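You operate a simulated robot arm through the tools that you are given. There is no shell and no other tool. Be economical: measure what you need, move in short steps, check, and stop when the job is done.

The job below is to be done with a simulated robot arm. You get a single attempt, and the scene is never put back.

Task
Wind 90 metres of blue yarn on the hand winder at tight tension.
Fine: set the stop slide to 90 m, put the blue toggle in the socket and shut the clamp before cranking.

The check looks at the end state, three seconds after you hand in, the way a careful person would. Anything else that was tipped, shoved, dropped, spilled or broken makes it a failure.

Robot
A 6-joint arm with a two-finger parallel gripper, fixed in place. Base frame: the origin is at the foot of the arm, x ahead of it, y to its left, z up; the work surface is at about z = 0.788. Units: m, degrees, N and s.
With the tool pointing down near the work surface it reaches from about 0.24 to 0.64 m from the base axis. Its first joint turns from -66.0 to 66.0 degrees. Payload 2.7 kg.
Tool frame: the origin (TCP) lies between the finger pads and is the grasp point; the fingertips stand 0.023 m ahead of it; z points along the fingers, y is the line along which they close. Largest opening 0.094 m; finger width 0.038, thickness 0.01; the body of the gripper, 0.054 by 0.096 m, starts 0.039 m behind the TCP.
Orientation is told as [roll, pitch, yaw] about the base's x, y, z axes, in that order, counted from this pose: with the fingers straight down and closing along the base's y, the tool's x points along the base's -x, its y along +y and its z along -z.

Tools
- The arm moves only by the tool play_rows. Its arguments are lists of equal length, an entry for each row: "gripper": the gripper command, from -1 (shut) to 1 (fully open), values between in proportion; "translation": the shift along the tool's x, y, z in m, a list of three; "turn": the turn, a rotation vector about the tool's x, y, z in degrees, a list of three. In form: {"gripper": [gripper, ...], "translation": [[tx, ty, tz], ...], "turn": [[rx, ry, rz], ...]}. A call has 1 to 10 rows; each row is the pose to reach, as a shift and turn from the pose commanded when the call began, along the tool's axes at that moment. Rows are played at 5 a second. More than 0.05 m and 8.6 degrees between two rows, or a gripper value outside its range, and nothing of the call is played. Where a pose cannot be reached the arm comes as near as it can. A force on the tool above 50 N (or 10 N above the force at the start of the call, whichever is more), or a blocked arm, ends the call early, and 0.2 s more pass. The fingers move at their own pace (about 0.045 m/s each) and stop on an object; they squeeze with about 32 N. The grip force told is the motor's: it shows also when the fingers shut on nothing. Time passes only in rows, and 0.2 s behind the last, so rows that repeat a pose let the fingers close. It gives the time, the measured TCP pose, the force on the tool (base axes), the opening and the grip force at its end, in the units of the frame above (readings bear some noise), with the torque about the TCP (base axes, N m) and any sound that the robot's microphone picked up.
- Cameras (640 x 400 px; columns grow to the right, rows downward): "scene" is fixed at [0.0622, -0.4288, 1.4011]; the picture's right is [0.86, -0.52, 0.00], its down [-0.32, -0.53, -0.79] and it looks along [0.41, 0.67, -0.62] (base axes); focal length 328 px, centre (320, 200). "wrist" rides on the gripper at [0.086, 0.016, -0.074] in the tool frame; the picture's right is [-0.18, 0.98, 0.00], its down [-0.58, -0.11, -0.81] and it looks along [-0.79, -0.15, 0.59] (tool axes); focal length 243 px, centre (320, 200). There is no depth. A picture from a camera that has moved, and an enlarged one, comes with that camera's place and axes in the base frame and with its lens.
- camera(camera): a new picture of that camera. It takes no simulated time.
- inspect(camera, box): a new picture of the part [left, top, right, bottom] of that camera's present view, enlarged. It takes no simulated time.
- hand_in(): hands the job in; it is judged then, once.

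Work in short steps. Places have to be worked out from the pictures, the camera data and where the tool is seen: move nearer, look again, correct. Check each grasp and each placing, and mend what went wrong. You have 120 turns and 76 pictures in all, those below and enlarged ones among them. Open the gripper and draw the arm clear of the work before you hand the job in, unless the task says otherwise; then end with one line.

The tools are called after "Call:" by a JSON object that holds its "api" and its "payload". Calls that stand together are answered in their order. play_rows: Moves the arm, as the interface text tells. Its arguments: {"type":"object","properties":{"gripper":{"type":"array","items":{"type":"number"}},"translation":{"type":"array","items":{"type":"array","items":{"type":"number"}}},"turn":{"type":"array","items":{"type":"array","items":{"type":"number"}}}},"required":["gripper","translation","turn"]} The other tools are called the same way: camera (camera) takes a picture; inspect (camera, box) takes an enlarged picture of a part of a camera's view; hand_in () hands the job in.

At the start:

```text
clock: 0.0
ee_pos: [0.4355, 0.1117, 1.1043]
tcp_rot: [0.1, -0.1, 0.0]
ft_force: [-0.1, -0.5, -0.8]
ft_torque: [0.0, -0.05, 0.04]
grip_width: 0.0943
gripper_force: 0.1
```

scene: 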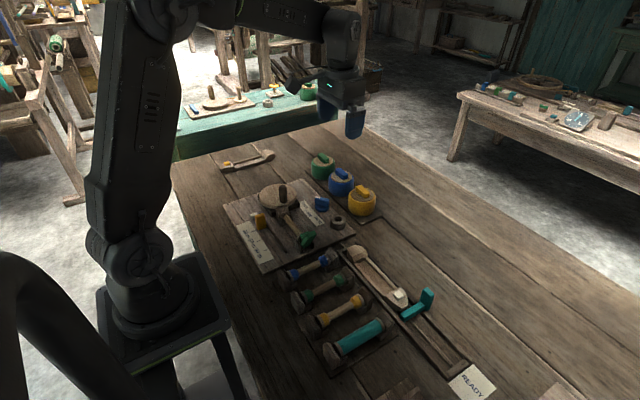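
wrist: 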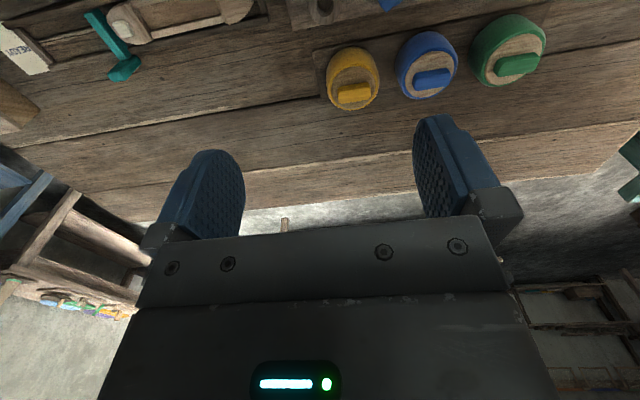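

I start by enlarging the winder area in the scene camera.

Call:
{"api": "inspect", "payload": {"camera": "scene", "box": [210, 140, 390, 280]}}

Call:
{"api": "inspect", "payload": {"camera": "scene", "box": [270, 230, 500, 400]}}

```text
2.86 times, centred on (300, 210) of scene
camera zoom: at [0.0622, -0.4288, 1.4011], right [0.86, -0.52, 0.0], down [-0.32, -0.53, -0.79], along [0.41, 0.67, -0.62], focal length 936 px, centre (377, 171)
```

zoom: 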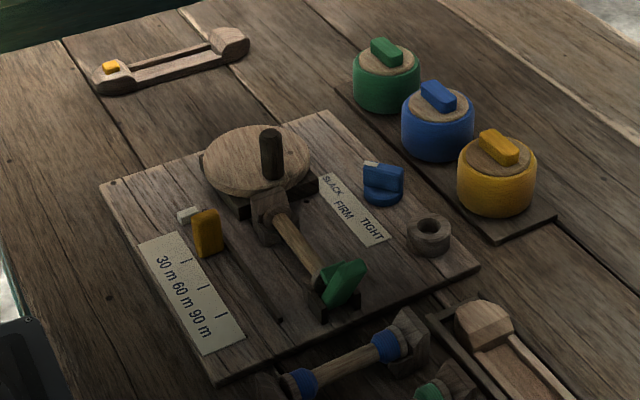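

```text
2.35 times, centred on (385, 315) of scene
camera zoom: at [0.0622, -0.4288, 1.4011], right [0.86, -0.52, 0.0], down [-0.32, -0.53, -0.79], along [0.41, 0.67, -0.62], focal length 771 px, centre (167, -71)
```

zoom: 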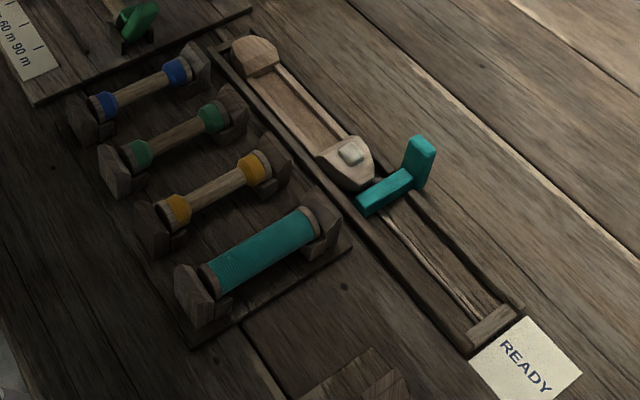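

The winder lies around (0.34, 0.25). I turn the tool about 85° and move it sideways so the wrist camera looks at the board from the -y side.

Call:
{"api": "play_rows", "payload": {"gripper": [1, 1, 1, 1, 1, 1, 1, 1, 1, 1], "translation": [[0.007, -0.006, 0], [0.014, -0.012, 0], [0.021, -0.018, 0], [0.028, -0.024, 0], [0.035, -0.03, 0], [0.042, -0.036, 0], [0.049, -0.042, 0], [0.056, -0.048, 0], [0.063, -0.054, 0], [0.07, -0.06, 0]], "turn": [[0, 0, -8.5], [0, 0, -17], [0, 0, -25.5], [0, 0, -34], [0, 0, -42.5], [0, 0, -51], [0, 0, -59.5], [0, 0, -68], [0, 0, -76.5], [0, 0, -85]]}}

Call:
{"api": "camera", "payload": {"camera": "wrist"}}

```text
clock: 2.2
ee_pos: [0.3679, 0.0511, 1.1029]
tcp_rot: [0.0, 0.0, 85.1]
ft_force: [0.1, 0.3, -1.1]
ft_torque: [0.02, 0.04, -0.02]
grip_width: 0.0939
gripper_force: 0.0
```

```text
71 pictures are left
camera wrist: at [0.3447, -0.0327, 1.1796], right [-0.96, 0.27, 0.0], down [0.16, 0.57, 0.81], along [0.21, 0.78, -0.59], focal length 243 px, centre (320, 200)
```

wrist: 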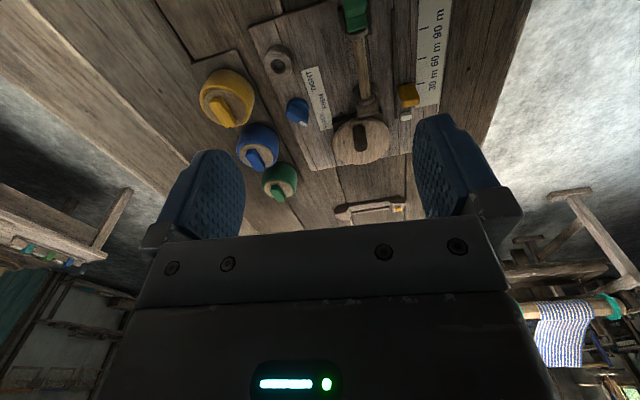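

The board is in the top part of the view; I enlarge it.

Call:
{"api": "inspect", "payload": {"camera": "wrist", "box": [190, 0, 470, 180]}}

```text
2.22 times, centred on (330, 90) of wrist
camera zoom: at [0.3447, -0.0327, 1.1796], right [-0.96, 0.27, 0.0], down [0.16, 0.57, 0.81], along [0.21, 0.78, -0.59], focal length 539 px, centre (298, 444)
```

zoom: 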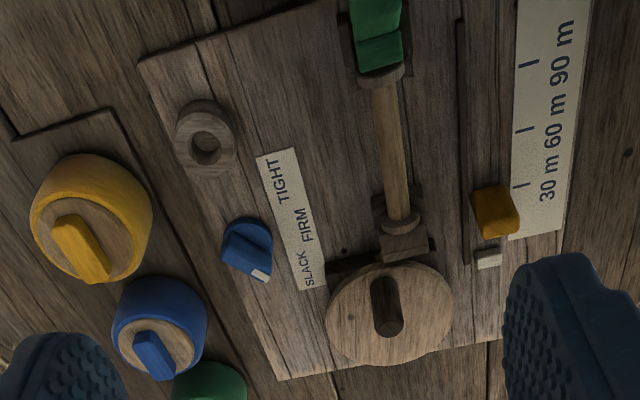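

The camera views agree: crank disc ≈(0.35,0.266), green clamp ≈(0.33,0.09), ring socket ≈(0.448,0.117), blue knob ≈(0.444,0.19), yellow slide ≈(0.262,0.215), blue toggle ≈(0.545,0.243). I go nearer for details.

Call:
{"api": "play_rows", "payload": {"gripper": [1, 1, 1], "translation": [[0.03, -0.01, 0.03], [0.06, -0.02, 0.06], [0.09, -0.03, 0.09]], "turn": [[0, 0, 0], [0, 0, 0], [0, 0, 0]]}}

Call:
{"api": "inspect", "payload": {"camera": "wrist", "box": [160, 0, 500, 200]}}

```text
clock: 3.0
ee_pos: [0.3873, -0.0406, 1.0147]
tcp_rot: [0.1, 0.0, 85.1]
ft_force: [0.8, -0.4, 0.0]
ft_torque: [-0.01, 0.01, 0.01]
grip_width: 0.0939
gripper_force: 0.1
```

```text
1.88 times, centred on (330, 100) of wrist
camera zoom: at [0.3658, -0.1247, 1.0896], right [-0.96, 0.27, 0.0], down [0.16, 0.57, 0.81], along [0.22, 0.78, -0.59], focal length 457 px, centre (301, 388)
```

zoom: 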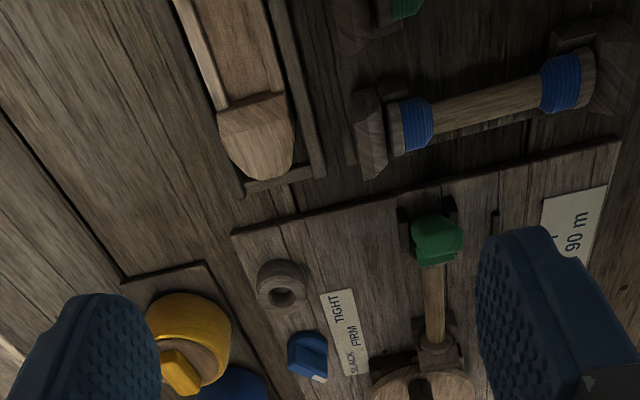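

I move forward and slightly lower so the board lies in the top half at close range.

Call:
{"api": "play_rows", "payload": {"gripper": [1, 1, 1, 1], "translation": [[-0.03, 0, 0.0], [-0.06, 0, 0.0], [-0.09, 0, 0.0], [-0.12, 0.0, 0]], "turn": [[0, 0, 0], [0, 0, 0], [0, 0, 0], [0, 0, 0]]}}

Call:
{"api": "inspect", "payload": {"camera": "wrist", "box": [180, 0, 500, 200]}}

```text
clock: 4.0
ee_pos: [0.397, 0.0785, 1.0165]
tcp_rot: [0.0, 0.0, 85.0]
ft_force: [-0.2, 0.1, 0.2]
ft_torque: [-0.02, -0.02, 0.03]
grip_width: 0.094
gripper_force: 0.1
```

```text
2.00 times, centred on (340, 100) of wrist
camera zoom: at [0.375, -0.005, 1.0914], right [-0.96, 0.27, 0.0], down [0.16, 0.57, 0.81], along [0.22, 0.78, -0.59], focal length 485 px, centre (280, 400)
```

zoom: 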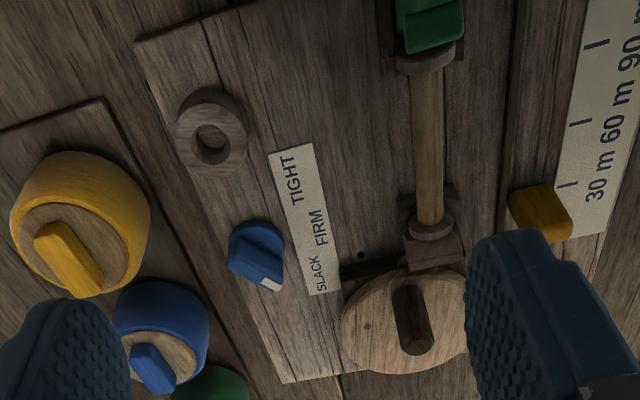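

Pointer of the blue dial seems to point +y. I lower a bit for a sharper look at the dial, ring and labels.

Call:
{"api": "play_rows", "payload": {"gripper": [1, 1, 1], "translation": [[0.0, 0, 0.03], [0.0, 0, 0.06], [0.01, 0, 0.09]], "turn": [[0, 0, 0], [0, 0, 0], [0, 0, 0]]}}

Call:
{"api": "camera", "payload": {"camera": "wrist"}}

Call:
{"api": "inspect", "payload": {"camera": "wrist", "box": [220, 0, 380, 130]}}

```text
clock: 4.8
ee_pos: [0.3971, 0.0695, 0.9253]
tcp_rot: [0.1, 0.0, 85.0]
ft_force: [0.9, 0.3, -0.7]
ft_torque: [-0.01, -0.02, 0.02]
grip_width: 0.0941
gripper_force: 0.1
```

```text
67 pictures are left
camera wrist: at [0.3745, -0.0144, 1.001], right [-0.96, 0.27, 0.0], down [0.16, 0.57, 0.81], along [0.22, 0.78, -0.59], focal length 243 px, centre (320, 200)
```

wrist: 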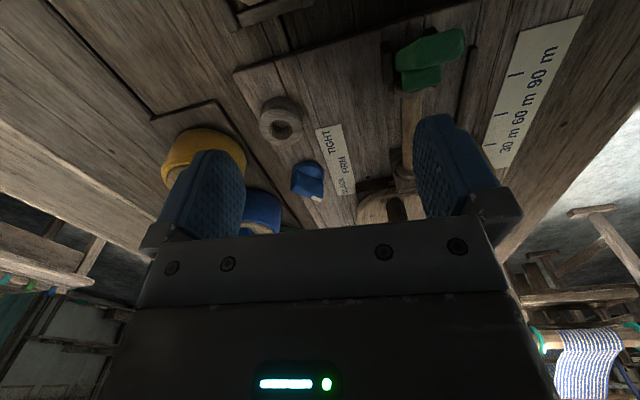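

```text
3.08 times, centred on (300, 65) of wrist
camera zoom: at [0.3745, -0.0144, 1.001], right [-0.96, 0.27, 0.0], down [0.16, 0.57, 0.81], along [0.22, 0.78, -0.59], focal length 746 px, centre (382, 615)
```

zoom: 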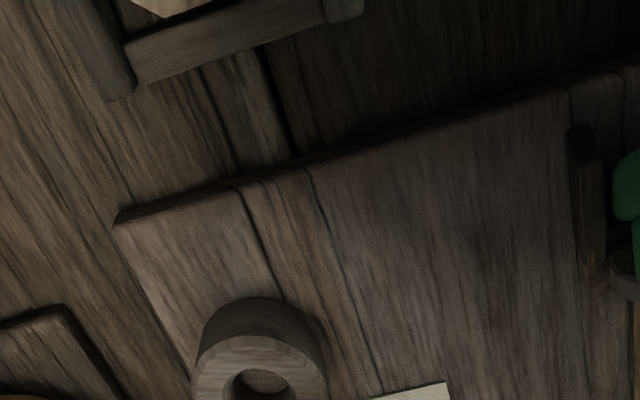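

Call:
{"api": "inspect", "payload": {"camera": "wrist", "box": [250, 85, 370, 205]}}

Call:
{"api": "inspect", "payload": {"camera": "wrist", "box": [370, 0, 560, 120]}}

Call:
{"api": "inspect", "payload": {"camera": "scene", "box": [220, 165, 330, 275]}}

```text
3.33 times, centred on (310, 145) of wrist
camera zoom: at [0.3745, -0.0144, 1.001], right [-0.96, 0.27, 0.0], down [0.16, 0.57, 0.81], along [0.22, 0.78, -0.59], focal length 809 px, centre (353, 383)
```

zoom: 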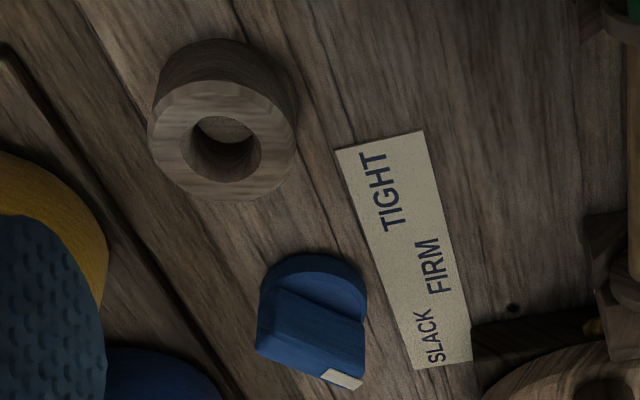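

```text
3.33 times, centred on (465, 60) of wrist
camera zoom: at [0.3745, -0.0144, 1.001], right [-0.96, 0.27, 0.0], down [0.16, 0.57, 0.81], along [0.22, 0.78, -0.59], focal length 809 px, centre (-163, 667)
```

zoom: 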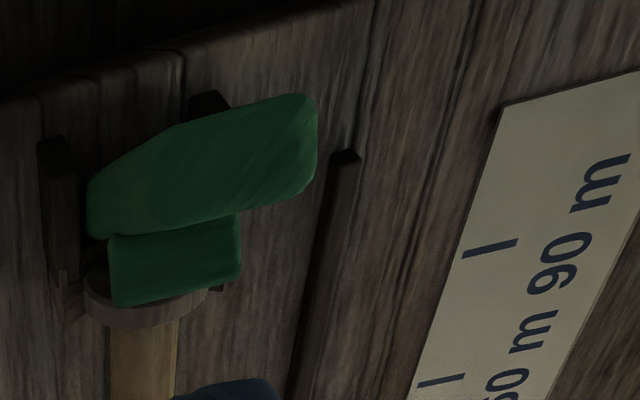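

```text
3.64 times, centred on (275, 220) of scene
camera zoom: at [0.0622, -0.4288, 1.4011], right [0.86, -0.52, 0.0], down [-0.32, -0.53, -0.79], along [0.41, 0.67, -0.62], focal length 1191 px, centre (484, 127)
```

zoom: 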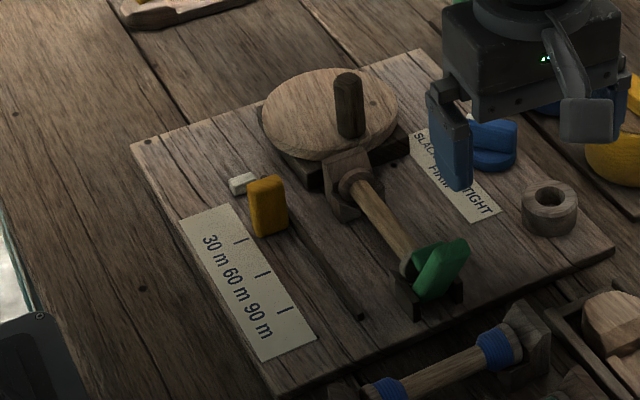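

The slide block is at ≈(0.264,0.21) next to the 30 tick; 90 tick at y≈0.12. I raise, turn back to yaw 0 and go above the slide to look at it.

Call:
{"api": "play_rows", "payload": {"gripper": [1, 1, 1, 1, 1, 1, 1, 1, 1, 1], "translation": [[0, 0, -0.04], [-0.01, 0.01, -0.06], [-0.025, 0.025, -0.06], [-0.04, 0.045, -0.06], [-0.055, 0.065, -0.06], [-0.07, 0.08, -0.06], [-0.085, 0.1, -0.06], [-0.1, 0.115, -0.06], [-0.115, 0.13, -0.06], [-0.13, 0.145, -0.06]], "turn": [[0, 0, 8.5], [0, 0, 17], [0, 0, 25.5], [0, 0, 34], [0, 0, 42.5], [0, 0, 51], [0, 0, 59.5], [0, 0, 68], [0, 0, 76.5], [0, 0, 85]]}}

Call:
{"api": "camera", "payload": {"camera": "wrist"}}

```text
clock: 7.0
ee_pos: [0.2665, 0.2125, 0.9835]
tcp_rot: [0.0, 0.0, -0.1]
ft_force: [-1.1, 0.5, -0.5]
ft_torque: [-0.01, -0.02, -0.05]
grip_width: 0.0942
gripper_force: 0.0
```

```text
62 pictures are left
camera wrist: at [0.1807, 0.2295, 1.0591], right [0.19, 0.98, 0.0], down [0.58, -0.11, 0.81], along [0.79, -0.15, -0.59], focal length 243 px, centre (320, 200)
```

wrist: 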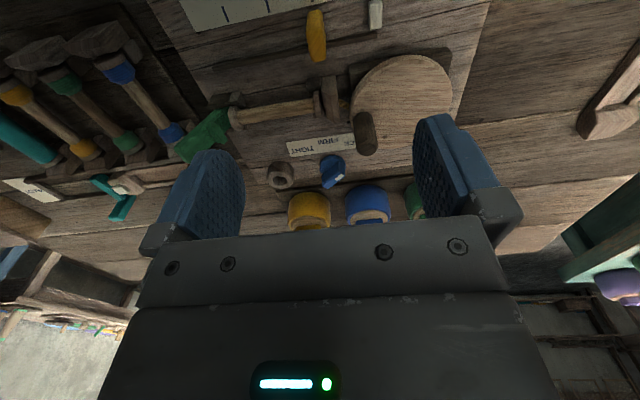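

Call:
{"api": "inspect", "payload": {"camera": "wrist", "box": [170, 0, 410, 150]}}

```text
2.67 times, centred on (290, 75) of wrist
camera zoom: at [0.1807, 0.2295, 1.0591], right [0.19, 0.98, 0.0], down [0.58, -0.11, 0.81], along [0.79, -0.15, -0.59], focal length 647 px, centre (400, 533)
```

zoom: 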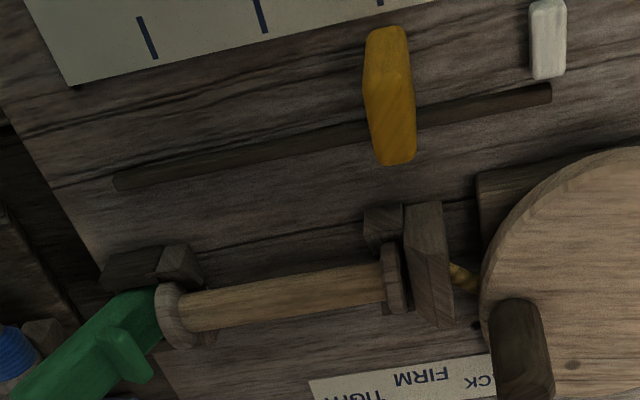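

The slide block is at about (0.268, 0.21), aligned with the 30 tick, top z≈0.835; a white marker is at y≈0.26, so I half close the gripper before descending to grasp.

Call:
{"api": "play_rows", "payload": {"gripper": [0, 0, 0, 0, 0], "translation": [[0, 0, 0], [0, -0.002, 0.03], [-0.002, -0.002, 0.07], [-0.002, -0.002, 0.11], [-0.002, -0.002, 0.13]], "turn": [[0, 0, 0], [0, 0, 0], [0, 0, 0], [0, 0, 0], [0, 0, 0]]}}

Call:
{"api": "camera", "payload": {"camera": "wrist"}}

Call:
{"api": "inspect", "payload": {"camera": "scene", "box": [220, 165, 330, 275]}}

```text
clock: 8.2
ee_pos: [0.2696, 0.2089, 0.853]
tcp_rot: [0.0, 0.0, 0.0]
ft_force: [0.4, 0.3, -0.2]
ft_torque: [-0.01, -0.03, -0.01]
grip_width: 0.0472
gripper_force: 0.1
```

```text
60 pictures are left
camera wrist: at [0.1838, 0.2253, 0.9288], right [0.18, 0.98, 0.0], down [0.58, -0.11, 0.81], along [0.79, -0.15, -0.59], focal length 243 px, centre (320, 200)
```

wrist: 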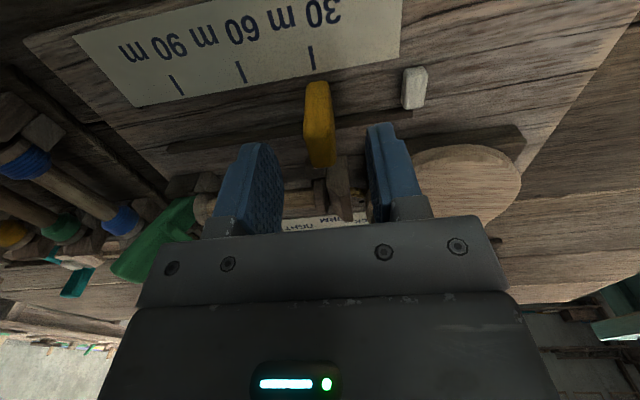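

```text
3.64 times, centred on (275, 220) of scene
camera zoom: at [0.0622, -0.4288, 1.4011], right [0.86, -0.52, 0.0], down [-0.32, -0.53, -0.79], along [0.41, 0.67, -0.62], focal length 1191 px, centre (484, 127)
```

zoom: 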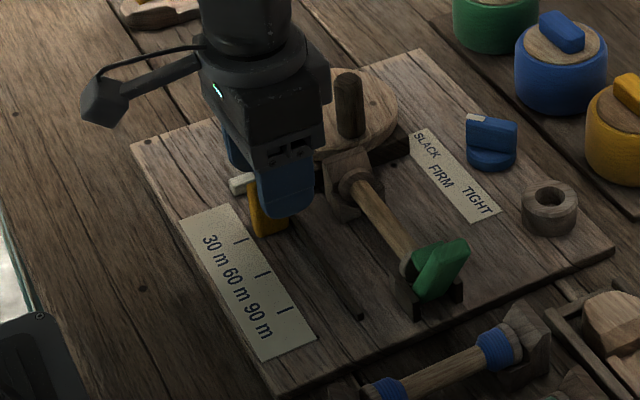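

The block sits between the fingers (x≈0.245–0.285, y≈0.209). Lower 1.6 cm more and close.

Call:
{"api": "play_rows", "payload": {"gripper": [0, 0, -1, -1, -1, -1, -1], "translation": [[0.003, 0, 0.008], [0.003, 0, 0.016], [0.003, 0, 0.016], [0.003, 0, 0.016], [0.003, 0, 0.016], [0.003, 0, 0.016], [0.003, 0, 0.016]], "turn": [[0, 0, 0], [0, 0, 0], [0, 0, 0], [0, 0, 0], [0, 0, 0], [0, 0, 0], [0, 0, 0]]}}

```text
clock: 9.8
ee_pos: [0.2663, 0.2075, 0.8381]
tcp_rot: [0.1, 0.0, 0.0]
ft_force: [0.5, -0.2, -4.5]
ft_torque: [0.0, -1.03, -0.08]
grip_width: 0.0139
gripper_force: 45.3
```

Gripped (13.9 mm). I slide it 4 cm toward -y.

Call:
{"api": "play_rows", "payload": {"gripper": [-1, -1, -1, -1, -1], "translation": [[0, -0.008, 0], [0, -0.016, 0], [0, -0.024, 0], [0, -0.032, 0], [0, -0.04, 0]], "turn": [[0, 0, 0], [0, 0, 0], [0, 0, 0], [0, 0, 0], [0, 0, 0]]}}

Call:
{"api": "camera", "payload": {"camera": "wrist"}}

```text
clock: 11.0
ee_pos: [0.2667, 0.1678, 0.8376]
tcp_rot: [0.1, 0.0, 0.0]
ft_force: [22.8, 1.7, -25.2]
ft_torque: [-0.27, -0.15, -0.12]
grip_width: 0.0139
gripper_force: 44.8
```

```text
58 pictures are left
camera wrist: at [0.1802, 0.1845, 0.9137], right [0.18, 0.98, 0.0], down [0.58, -0.11, 0.81], along [0.79, -0.15, -0.59], focal length 243 px, centre (320, 200)
```

wrist: 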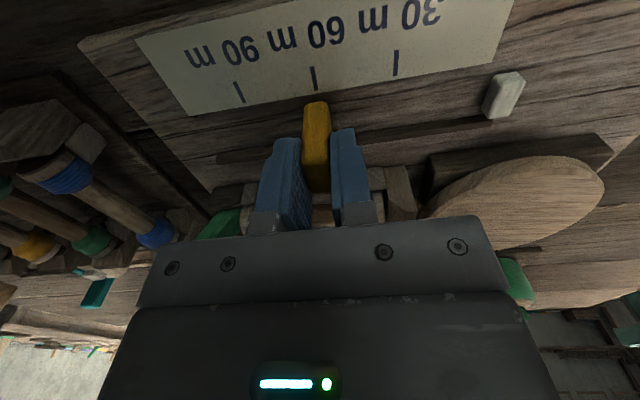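

Aligned with 60 now, but side force built up (22 N x, -25 N z). I release and regrip to relax before continuing.

Call:
{"api": "play_rows", "payload": {"gripper": [-0.4, -0.4, -0.4, -1, -1, -1, -1], "translation": [[0, 0, 0], [0, 0, 0], [0, 0, 0], [0, 0, 0], [0, 0, 0], [0, 0, 0], [0, 0, 0]], "turn": [[0, 0, 0], [0, 0, 0], [0, 0, 0], [0, 0, 0], [0, 0, 0], [0, 0, 0], [0, 0, 0]]}}

```text
clock: 12.6
ee_pos: [0.2653, 0.1667, 0.8374]
tcp_rot: [-0.1, 0.0, 0.1]
ft_force: [-1.7, 0.0, 3.9]
ft_torque: [0.0, 0.32, -0.06]
grip_width: 0.014
gripper_force: 45.1
```

Call:
{"api": "play_rows", "payload": {"gripper": [-1, -1, -1, -1, -1], "translation": [[-0.0003, -0.008, 0], [-0.0006, -0.016, 0], [-0.0009, -0.024, 0], [-0.0012, -0.032, 0], [-0.0015, -0.0385, 0]], "turn": [[0, 0, 0], [0, 0, 0], [0, 0, 0], [0, 0, 0], [0, 0, 0]]}}

Call:
{"api": "inspect", "payload": {"camera": "wrist", "box": [160, 0, 480, 200]}}

```text
clock: 13.8
ee_pos: [0.2627, 0.1319, 0.8393]
tcp_rot: [-0.1, 0.3, 0.0]
ft_force: [-14.8, 8.0, 4.2]
ft_torque: [0.16, 1.42, -0.08]
grip_width: 0.0138
gripper_force: 45.8
```

```text
2.00 times, centred on (320, 100) of wrist
camera zoom: at [0.179, 0.1466, 0.9141], right [0.18, 0.98, 0.0], down [0.58, -0.11, 0.8], along [0.79, -0.15, -0.59], focal length 485 px, centre (320, 400)
```

zoom: 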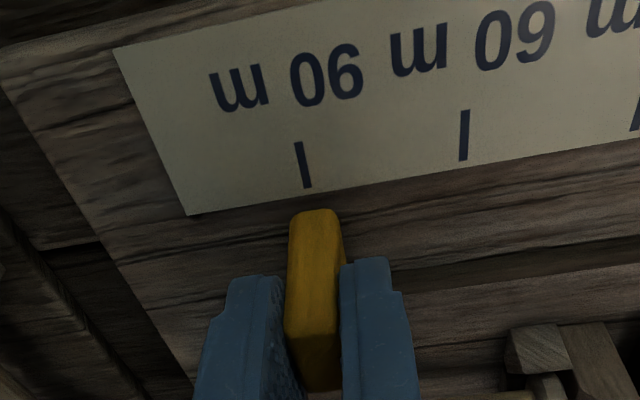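

The slide is at y≈0.132, about 3 mm short of the 90 tick, with some side force. I relax the grip, regrip, and push ~3 mm further.

Call:
{"api": "play_rows", "payload": {"gripper": [-0.4, -0.4, -0.4, -1, -1, -1, -1, -1], "translation": [[0, 0, 0], [0, 0, 0], [0, 0, 0], [0, 0, 0], [0, 0, 0], [0, 0, 0], [0, 0, 0], [0, 0, 0]], "turn": [[0, 0, 0], [0, 0, 0], [0, 0, 0], [0, 0, 0], [0, 0, 0], [0, 0, 0], [0, 0, 0], [0, 0, 0]]}}

Call:
{"api": "inspect", "payload": {"camera": "wrist", "box": [160, 0, 480, 200]}}

```text
clock: 15.6
ee_pos: [0.2644, 0.1309, 0.8379]
tcp_rot: [0.0, 0.0, -0.1]
ft_force: [1.6, 0.6, 1.3]
ft_torque: [-0.06, -0.08, -0.1]
grip_width: 0.014
gripper_force: 44.9
```

```text
2.00 times, centred on (320, 100) of wrist
camera zoom: at [0.1799, 0.1468, 0.9138], right [0.18, 0.98, 0.0], down [0.58, -0.11, 0.81], along [0.79, -0.15, -0.59], focal length 485 px, centre (320, 400)
```

zoom: 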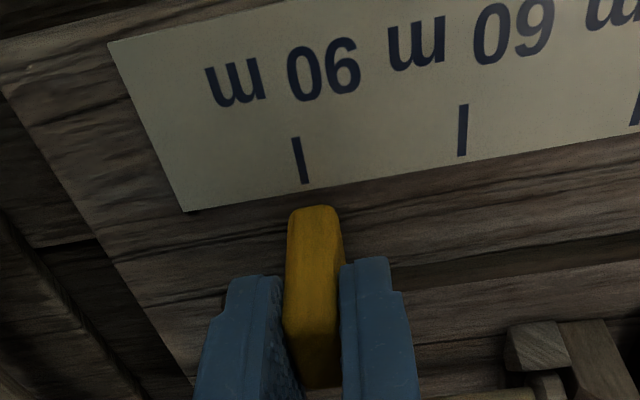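

To judge alignment without parallax I release, rise, and yaw 10.4° so the camera lies in the block's y-plane looking along +x.

Call:
{"api": "play_rows", "payload": {"gripper": [-0.2, -0.2, -0.2, -0.2, -0.2, -0.2, -0.2], "translation": [[0, 0, 0], [0, 0, 0], [0, 0, -0.02], [0, 0, -0.05], [0, 0, -0.07], [0, 0, -0.07], [0, 0, -0.07]], "turn": [[0, 0, 0], [0, 0, 0], [0, 0, 0], [0, 0, -4], [0, 0, -10.4], [0, 0, -10.4], [0, 0, -10.4]]}}

Call:
{"api": "inspect", "payload": {"camera": "wrist", "box": [160, 0, 480, 200]}}

```text
clock: 17.2
ee_pos: [0.2667, 0.1287, 0.9077]
tcp_rot: [-0.1, 0.0, 10.5]
ft_force: [0.9, -0.5, -0.4]
ft_torque: [-0.02, 0.0, -0.01]
grip_width: 0.0376
gripper_force: 0.0
```

```text
2.00 times, centred on (320, 100) of wrist
camera zoom: at [0.1799, 0.1304, 0.984], right [0.0, 1.0, 0.0], down [0.59, 0.0, 0.81], along [0.81, 0.0, -0.59], focal length 485 px, centre (320, 400)
```

zoom: 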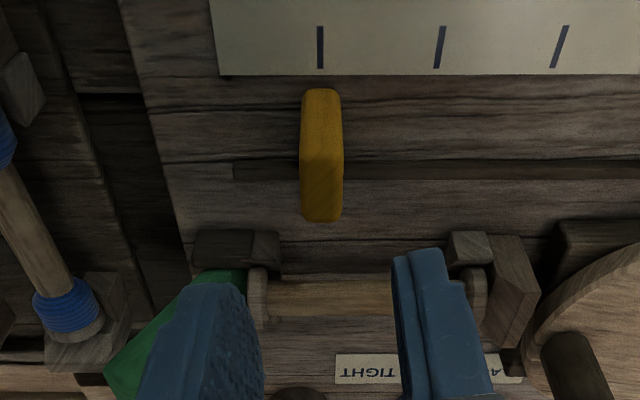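

Block centre (col 321) and the 90 tick (col 320) coincide: the slide is set. Next I look at the dial the same way from above.

Call:
{"api": "play_rows", "payload": {"gripper": [-0.2, 0, 0.3], "translation": [[0, 0, -0.045], [-0.05, 0.02, -0.08], [-0.094, 0.042, -0.09]], "turn": [[0, 0, 0], [0, 0, 0], [0, 0, 0]]}}

Call:
{"api": "inspect", "payload": {"camera": "wrist", "box": [160, 0, 480, 200]}}

```text
refused: row 2 steps farther than a row can; nothing moved
```

```text
2.00 times, centred on (320, 100) of wrist
camera zoom: at [0.1799, 0.1304, 0.984], right [0.0, 1.0, 0.0], down [0.59, 0.0, 0.81], along [0.81, 0.0, -0.59], focal length 485 px, centre (320, 400)
```

zoom: 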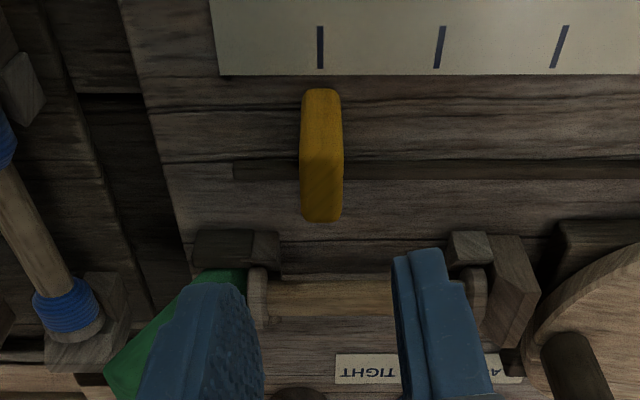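

The step was too large; I use smaller rows.

Call:
{"api": "play_rows", "payload": {"gripper": [-0.2, 0, 0.3, 0.3, 0.3], "translation": [[0, 0, -0.04], [-0.02, 0.01, -0.07], [-0.05, 0.02, -0.09], [-0.08, 0.03, -0.09], [-0.094, 0.042, -0.09]], "turn": [[0, 0, 0], [0, 0, 0], [0, 0, 0], [0, 0, 0], [0, 0, 0]]}}

Call:
{"api": "inspect", "payload": {"camera": "wrist", "box": [160, 0, 480, 200]}}

```text
clock: 18.4
ee_pos: [0.3513, 0.1874, 0.9988]
tcp_rot: [-0.1, -0.1, 10.4]
ft_force: [0.1, -0.1, -1.5]
ft_torque: [0.0, 0.04, 0.01]
grip_width: 0.0611
gripper_force: 0.0
```

```text
2.00 times, centred on (320, 100) of wrist
camera zoom: at [0.2638, 0.1889, 1.0738], right [0.0, 1.0, 0.0], down [0.59, 0.0, 0.81], along [0.81, 0.0, -0.59], focal length 485 px, centre (320, 400)
```

zoom: 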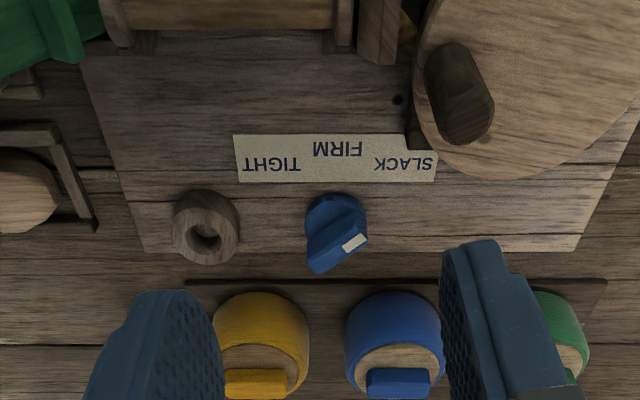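

Dial is rotary: pointer now at SLACK (135° direction); FIRM is -x, TIGHT is (-x,-y) (225°). I need a +90° turn. I move above the dial with yaw -45 so the fingers straddle the fin.

Call:
{"api": "play_rows", "payload": {"gripper": [0.2, 0.2, 0.2, 0.2, 0.2, 0.2, 0.2, 0.2, 0.2], "translation": [[-0.015, -0.001, 0], [-0.03, -0.002, 0], [-0.045, -0.003, 0], [-0.06, -0.004, 0], [-0.075, -0.006, 0], [-0.095, -0.008, 0], [-0.095, -0.008, 0.03], [-0.095, -0.008, 0.06], [-0.095, -0.008, 0.09]], "turn": [[0, 0, 8], [0, 0, 16], [0, 0, 24], [0, 0, 32], [0, 0, 40], [0, 0, 48], [0, 0, 55.4], [0, 0, 55.4], [0, 0, 55.4]]}}

Call:
{"api": "camera", "payload": {"camera": "wrist"}}

```text
clock: 20.4
ee_pos: [0.4447, 0.2001, 0.9089]
tcp_rot: [0.0, 0.0, -45.1]
ft_force: [0.2, -0.4, -0.2]
ft_torque: [-0.04, 0.0, -0.02]
grip_width: 0.0563
gripper_force: 0.1
```

```text
52 pictures are left
camera wrist: at [0.3964, 0.273, 0.9846], right [0.83, 0.56, 0.0], down [0.33, -0.49, 0.81], along [0.46, -0.67, -0.59], focal length 243 px, centre (320, 200)
```

wrist: 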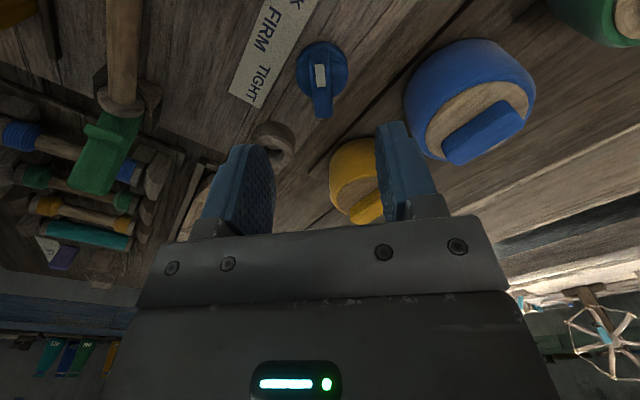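

Fin points at ≈125°; dial centre ≈(0.446,0.200). I turn 10° more to square with the fin, lower and close on it.

Call:
{"api": "play_rows", "payload": {"gripper": [0.2, 0.2, 0.2, 0.2, -1, -1, -1, -1, -1], "translation": [[-0.001, 0, 0.02], [-0.001, 0, 0.04], [-0.001, 0, 0.06], [-0.001, 0, 0.069], [-0.001, 0, 0.069], [-0.001, 0, 0.069], [-0.001, 0, 0.069], [-0.001, 0, 0.069], [-0.001, 0, 0.069]], "turn": [[0, 0, 5], [0, 0, 10], [0, 0, 10], [0, 0, 10], [0, 0, 10], [0, 0, 10], [0, 0, 10], [0, 0, 10], [0, 0, 10]]}}

Call:
{"api": "inspect", "payload": {"camera": "wrist", "box": [200, 40, 440, 240]}}

```text
clock: 22.4
ee_pos: [0.447, 0.2001, 0.8396]
tcp_rot: [0.0, 0.0, -54.8]
ft_force: [2.8, 3.1, -5.6]
ft_torque: [-0.18, -0.26, 1.53]
grip_width: 0.016
gripper_force: 44.7
```

```text
2.00 times, centred on (320, 140) of wrist
camera zoom: at [0.4112, 0.2802, 0.9157], right [0.91, 0.42, 0.0], down [0.25, -0.54, 0.81], along [0.34, -0.73, -0.59], focal length 485 px, centre (320, 320)
```

zoom: 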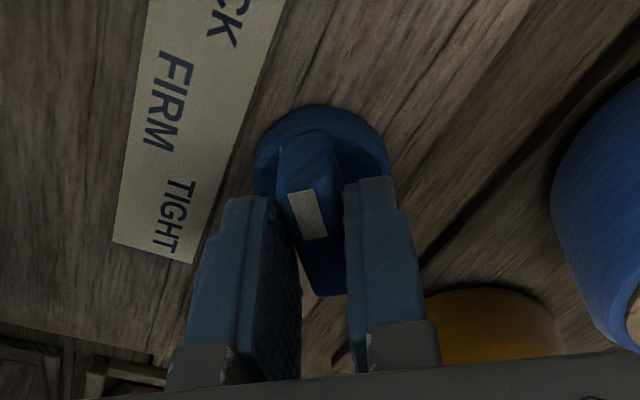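

Gripped on the fin. Now turn +84° about the vertical (tool rz −84).

Call:
{"api": "play_rows", "payload": {"gripper": [-1, -1, -1, -1, -1, -1, -1, -1, -1, -1], "translation": [[0, 0, 0], [0, 0, 0], [0, 0, 0], [0, 0, 0], [0, 0, 0], [0, 0, 0], [0, 0, 0], [0, 0, 0], [0, 0, 0], [0, 0, 0]], "turn": [[0, 0, -8.4], [0, 0, -16.8], [0, 0, -25.2], [0, 0, -33.6], [0, 0, -42], [0, 0, -50.4], [0, 0, -58.8], [0, 0, -67.2], [0, 0, -75.6], [0, 0, -84]]}}

Call:
{"api": "inspect", "payload": {"camera": "wrist", "box": [200, 40, 440, 240]}}

```text
clock: 24.6
ee_pos: [0.4472, 0.1975, 0.8409]
tcp_rot: [0.0, 0.1, 29.1]
ft_force: [3.2, 11.3, -2.7]
ft_torque: [0.54, -0.45, 0.04]
grip_width: 0.014
gripper_force: 45.5
```

```text
2.00 times, centred on (320, 140) of wrist
camera zoom: at [0.364, 0.1694, 0.9158], right [-0.32, 0.95, 0.0], down [0.56, 0.19, 0.81], along [0.76, 0.26, -0.59], focal length 485 px, centre (320, 320)
```

zoom: 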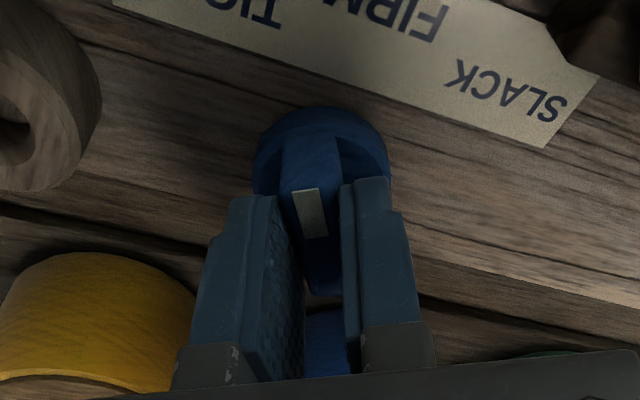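

The dial follows; pointer now ≈209°. I turn ~17° more toward TIGHT (≈226°).

Call:
{"api": "play_rows", "payload": {"gripper": [-1, -1, -1], "translation": [[0, 0, 0], [0, 0, 0], [0, 0, 0]], "turn": [[0, 0, -8.4], [0, 0, -16.8], [0, 0, -16.8]]}}

Call:
{"api": "play_rows", "payload": {"gripper": [-0.2, -0.2, 0, 0, 0, 0], "translation": [[0, 0, 0], [0, 0, 0], [0, 0, 0], [0, 0, -0.03], [0, 0, -0.06], [0, 0, -0.09]], "turn": [[0, 0, 0], [0, 0, 0], [0, 0, 0], [0, 0, 0], [0, 0, 0], [0, 0, 0]]}}

Call:
{"api": "camera", "payload": {"camera": "wrist"}}

```text
clock: 25.4
ee_pos: [0.4464, 0.1957, 0.8395]
tcp_rot: [-0.1, 0.0, 45.9]
ft_force: [8.1, 0.9, 3.9]
ft_torque: [0.0, -0.1, -0.01]
grip_width: 0.0138
gripper_force: 44.9
```

```text
clock: 26.8
ee_pos: [0.4471, 0.1955, 0.9277]
tcp_rot: [0.0, 0.1, 45.9]
ft_force: [-0.2, 0.9, -0.4]
ft_torque: [0.01, 0.02, 0.01]
grip_width: 0.0466
gripper_force: 0.0
```

```text
49 pictures are left
camera wrist: at [0.3768, 0.1453, 1.003], right [-0.58, 0.82, 0.0], down [0.48, 0.34, 0.81], along [0.66, 0.47, -0.59], focal length 243 px, centre (320, 200)
```

wrist: 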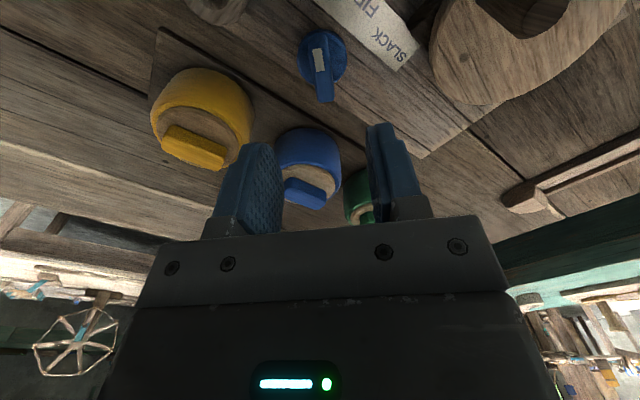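

Dial is turned; I check the toggle on the blue ball and the dial enlarged.

Call:
{"api": "inspect", "payload": {"camera": "wrist", "box": [140, 20, 420, 220]}}

Call:
{"api": "inspect", "payload": {"camera": "scene", "box": [290, 140, 390, 250]}}

```text
2.00 times, centred on (280, 120) of wrist
camera zoom: at [0.3768, 0.1453, 1.003], right [-0.58, 0.82, 0.0], down [0.48, 0.34, 0.81], along [0.66, 0.47, -0.59], focal length 485 px, centre (400, 360)
```

zoom: 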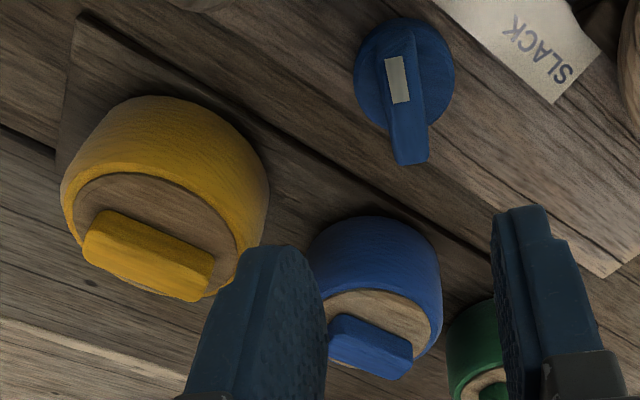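

```text
3.64 times, centred on (340, 195) of scene
camera zoom: at [0.0622, -0.4288, 1.4011], right [0.86, -0.52, 0.0], down [-0.32, -0.53, -0.79], along [0.41, 0.67, -0.62], focal length 1191 px, centre (247, 218)
```

zoom: 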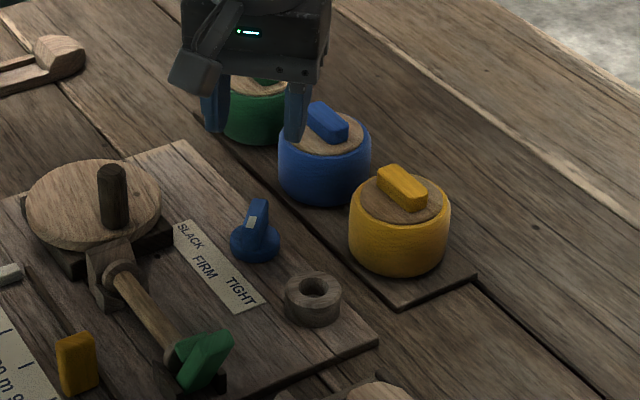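

Toggle bar lies along y at ≈(0.546,0.246,0.848). I go above it with yaw 90 so the fingers close along x.

Call:
{"api": "play_rows", "payload": {"gripper": [0, 0, 0, 0, 0, 0], "translation": [[-0.0, -0.0, -0.02], [-0.02, -0.007, -0.022], [-0.04, -0.014, -0.022], [-0.065, -0.021, -0.022], [-0.09, -0.028, -0.022], [-0.105, -0.036, -0.022]], "turn": [[0, 0, -7], [0, 0, -14], [0, 0, -22], [0, 0, -30], [0, 0, -37], [0, 0, -44.1]]}}

Call:
{"api": "camera", "payload": {"camera": "wrist"}}

```text
clock: 28.2
ee_pos: [0.546, 0.2473, 0.9505]
tcp_rot: [0.1, 0.0, 90.0]
ft_force: [0.2, -0.1, 0.0]
ft_torque: [-0.04, -0.02, 0.03]
grip_width: 0.0471
gripper_force: 0.0
```

```text
46 pictures are left
camera wrist: at [0.5312, 0.1603, 1.0274], right [-0.98, 0.18, 0.0], down [0.11, 0.58, 0.81], along [0.15, 0.79, -0.59], focal length 243 px, centre (320, 200)
```

wrist: 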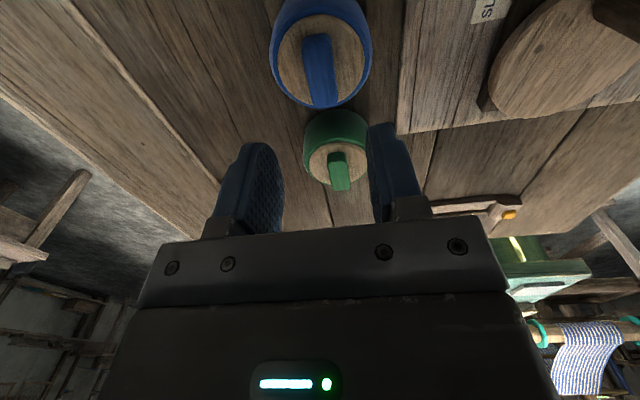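

Toggle centre ≈(0.5475,0.245), along y. I descend so the tips straddle the bar, then close.

Call:
{"api": "play_rows", "payload": {"gripper": [0, 0, 0, 0], "translation": [[0.002, -0.0015, 0.03], [0.002, -0.0015, 0.06], [0.002, -0.0015, 0.075], [0.002, -0.0015, 0.08]], "turn": [[0, 0, 0], [0, 0, 0], [0, 0, 0], [0, 0, 0]]}}

Call:
{"api": "camera", "payload": {"camera": "wrist"}}

Call:
{"api": "inspect", "payload": {"camera": "scene", "box": [290, 140, 390, 250]}}

```text
clock: 29.2
ee_pos: [0.5465, 0.2428, 0.8722]
tcp_rot: [0.0, 0.0, 89.9]
ft_force: [-0.8, 0.1, -0.8]
ft_torque: [0.01, 0.0, 0.01]
grip_width: 0.0471
gripper_force: 0.1
```

```text
45 pictures are left
camera wrist: at [0.5315, 0.1571, 0.9479], right [-0.98, 0.19, 0.0], down [0.11, 0.58, 0.81], along [0.15, 0.79, -0.59], focal length 243 px, centre (320, 200)
```

wrist: 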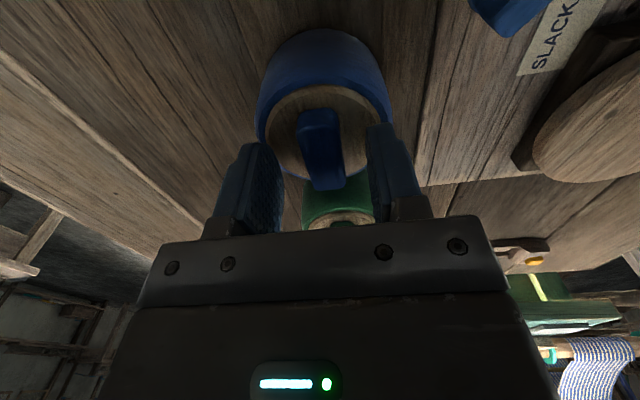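

```text
3.64 times, centred on (340, 195) of scene
camera zoom: at [0.0622, -0.4288, 1.4011], right [0.86, -0.52, 0.0], down [-0.32, -0.53, -0.79], along [0.41, 0.67, -0.62], focal length 1191 px, centre (247, 218)
```

zoom: 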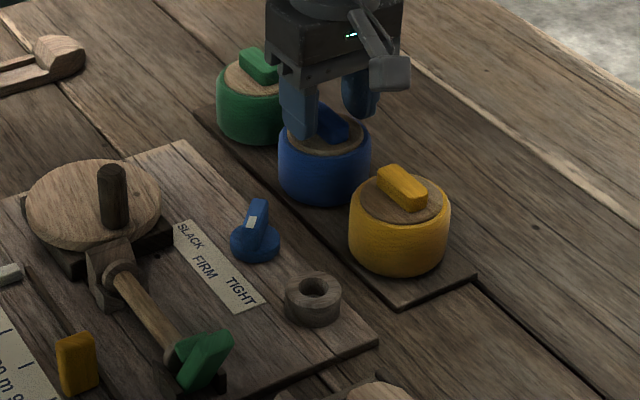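

Call:
{"api": "play_rows", "payload": {"gripper": [0, -1, -1, -1, -1, -1], "translation": [[0, 0, 0.004], [0, 0, 0.004], [0, 0, 0.004], [0, 0, 0.004], [0, 0, 0.004], [0, 0, 0.004]], "turn": [[0, 0, 0], [0, 0, 0], [0, 0, 0], [0, 0, 0], [0, 0, 0], [0, 0, 0]]}}

```text
clock: 30.6
ee_pos: [0.5472, 0.2438, 0.8678]
tcp_rot: [0.1, 0.1, 90.0]
ft_force: [1.4, -0.5, -0.2]
ft_torque: [0.0, 0.0, 0.01]
grip_width: 0.018
gripper_force: 31.9
```

Gripped at 18 mm. I lift it gently and look for a peg or thread.

Call:
{"api": "play_rows", "payload": {"gripper": [-1, -1, -1, -1, -1], "translation": [[0, 0, -0.01], [0, 0, -0.025], [0, 0, -0.045], [0, 0, -0.065], [0, 0, -0.08]], "turn": [[0, 0, 0], [0, 0, 0], [0, 0, 0], [0, 0, 0], [0, 0, 0]]}}

Call:
{"api": "inspect", "payload": {"camera": "scene", "box": [290, 110, 390, 220]}}

Call:
{"api": "camera", "payload": {"camera": "wrist"}}

```text
clock: 31.8
ee_pos: [0.5475, 0.2439, 0.9463]
tcp_rot: [0.0, 0.0, 89.9]
ft_force: [-0.2, 0.1, 0.8]
ft_torque: [-0.01, 0.03, 0.03]
grip_width: 0.0183
gripper_force: 31.8
```

```text
3.64 times, centred on (340, 165) of scene
camera zoom: at [0.0622, -0.4288, 1.4011], right [0.86, -0.52, 0.0], down [-0.32, -0.53, -0.79], along [0.41, 0.67, -0.62], focal length 1191 px, centre (247, 327)
```

zoom: 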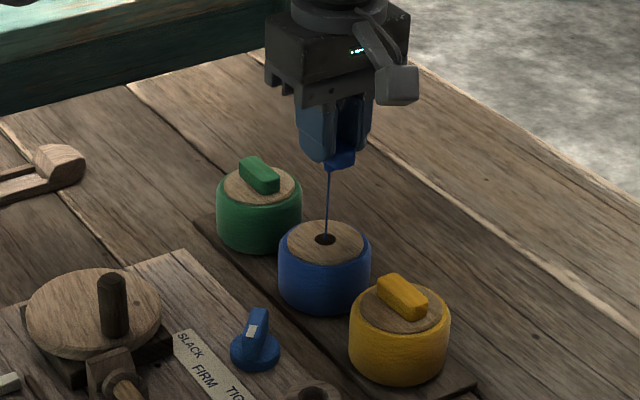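

```text
42 pictures are left
camera wrist: at [0.5317, 0.1587, 1.0231], right [-0.98, 0.19, 0.0], down [0.11, 0.58, 0.81], along [0.15, 0.79, -0.59], focal length 243 px, centre (320, 200)
```

wrist: 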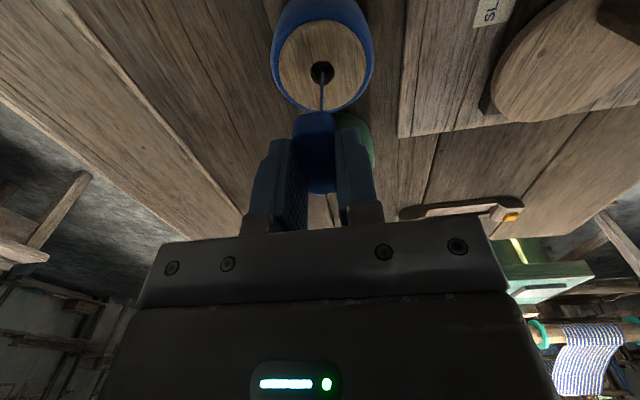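

The yarn comes with it. I enlarge the toggle to see a peg beneath.

Call:
{"api": "inspect", "payload": {"camera": "scene", "box": [325, 130, 360, 180]}}

Call:
{"api": "inspect", "payload": {"camera": "wrist", "box": [260, 60, 380, 210]}}

```text
8.00 times, centred on (342, 155) of scene
camera zoom: at [0.0622, -0.4288, 1.4011], right [0.86, -0.52, 0.0], down [-0.32, -0.53, -0.79], along [0.41, 0.67, -0.62], focal length 2621 px, centre (140, 560)
```

zoom: 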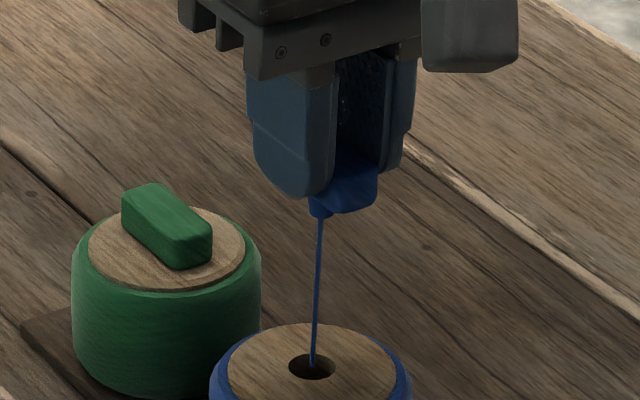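

```text
2.67 times, centred on (320, 135) of wrist
camera zoom: at [0.5317, 0.1587, 1.0231], right [-0.98, 0.19, 0.0], down [0.11, 0.58, 0.81], along [0.15, 0.79, -0.59], focal length 647 px, centre (320, 373)
```

zoom: 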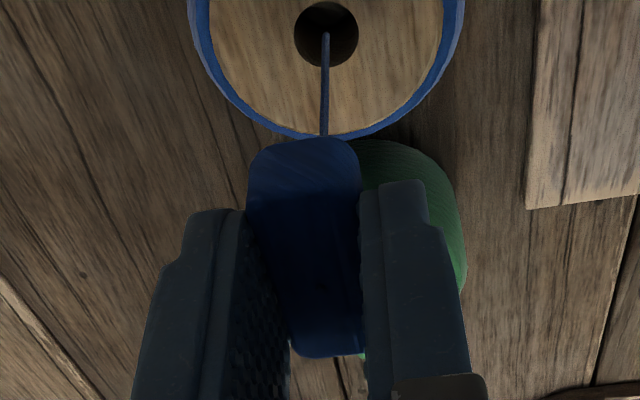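

The toggle has a small peg below the bar. I carry it above the ring socket (≈(0.447,0.116)) at height and look.

Call:
{"api": "play_rows", "payload": {"gripper": [-1, -1, -1, -1, -1, -1, -1, -1], "translation": [[0.016, 0.012, 0], [0.032, 0.025, 0], [0.048, 0.037, 0], [0.064, 0.05, 0], [0.08, 0.062, 0], [0.096, 0.075, 0], [0.112, 0.087, 0], [0.128, 0.1, 0]], "turn": [[0, 0, 0], [0, 0, 0], [0, 0, 0], [0, 0, 0], [0, 0, 0], [0, 0, 0], [0, 0, 0], [0, 0, 0]]}}

Call:
{"api": "camera", "payload": {"camera": "wrist"}}

Call:
{"api": "inspect", "payload": {"camera": "scene", "box": [270, 130, 400, 260]}}

```text
clock: 33.6
ee_pos: [0.4457, 0.116, 0.9485]
tcp_rot: [-0.1, 0.0, 90.0]
ft_force: [0.0, 0.3, 0.8]
ft_torque: [-0.03, -0.02, 0.01]
grip_width: 0.018
gripper_force: 32.3
```

```text
39 pictures are left
camera wrist: at [0.431, 0.0304, 1.0239], right [-0.98, 0.18, 0.0], down [0.11, 0.58, 0.81], along [0.15, 0.79, -0.59], focal length 243 px, centre (320, 200)
```

wrist: 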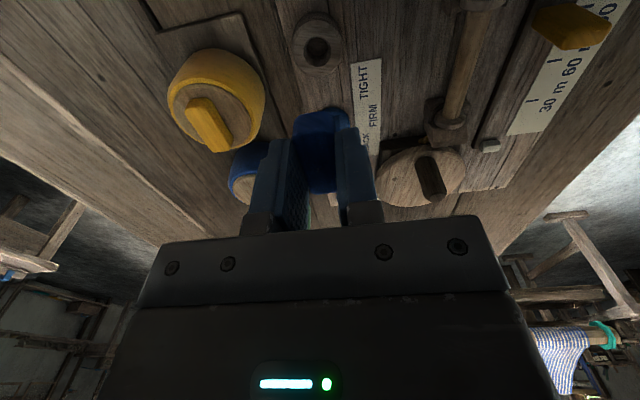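

```text
3.08 times, centred on (335, 195) of scene
camera zoom: at [0.0622, -0.4288, 1.4011], right [0.86, -0.52, 0.0], down [-0.32, -0.53, -0.79], along [0.41, 0.67, -0.62], focal length 1008 px, centre (274, 215)
```

zoom: 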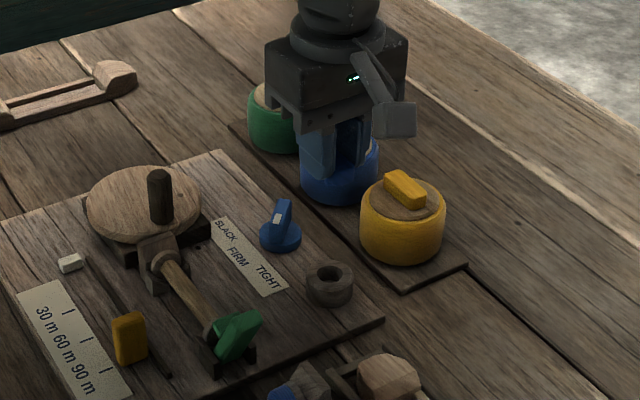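

Ring hole triangulates to ≈(0.449,0.115), top ≈0.81. I lower to z≈0.88 above it and look again.

Call:
{"api": "play_rows", "payload": {"gripper": [-1, -1, -1], "translation": [[0.0, -0.0015, 0.02], [0.001, -0.003, 0.045], [0.001, -0.003, 0.068]], "turn": [[0, 0, 0], [0, 0, 0], [0, 0, 0]]}}

Call:
{"api": "inspect", "payload": {"camera": "wrist", "box": [240, 0, 400, 200]}}

Call:
{"api": "inspect", "payload": {"camera": "scene", "box": [300, 170, 360, 240]}}

```text
clock: 34.4
ee_pos: [0.4487, 0.1162, 0.8807]
tcp_rot: [0.0, 0.0, 89.9]
ft_force: [-0.5, 0.2, -0.7]
ft_torque: [-0.01, -0.03, -0.01]
grip_width: 0.0181
gripper_force: 31.6
```

```text
2.00 times, centred on (320, 100) of wrist
camera zoom: at [0.4342, 0.0297, 0.9561], right [-0.98, 0.19, 0.0], down [0.11, 0.58, 0.81], along [0.15, 0.79, -0.59], focal length 485 px, centre (320, 400)
```

zoom: 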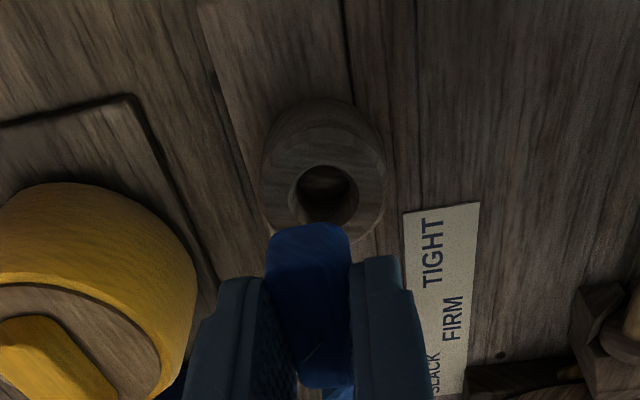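

```text
5.71 times, centred on (330, 205) of scene
camera zoom: at [0.0622, -0.4288, 1.4011], right [0.86, -0.52, 0.0], down [-0.32, -0.53, -0.79], along [0.41, 0.67, -0.62], focal length 1872 px, centre (263, 171)
```

zoom: 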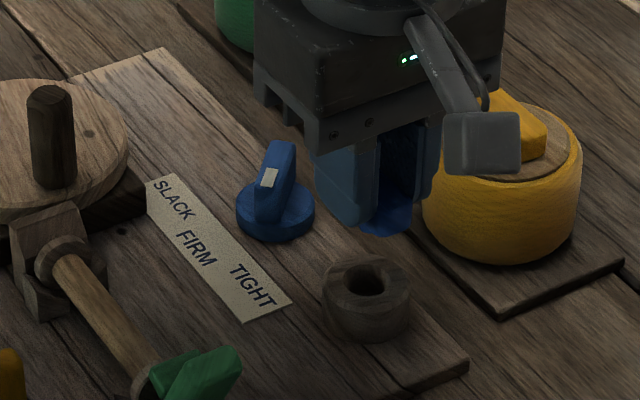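

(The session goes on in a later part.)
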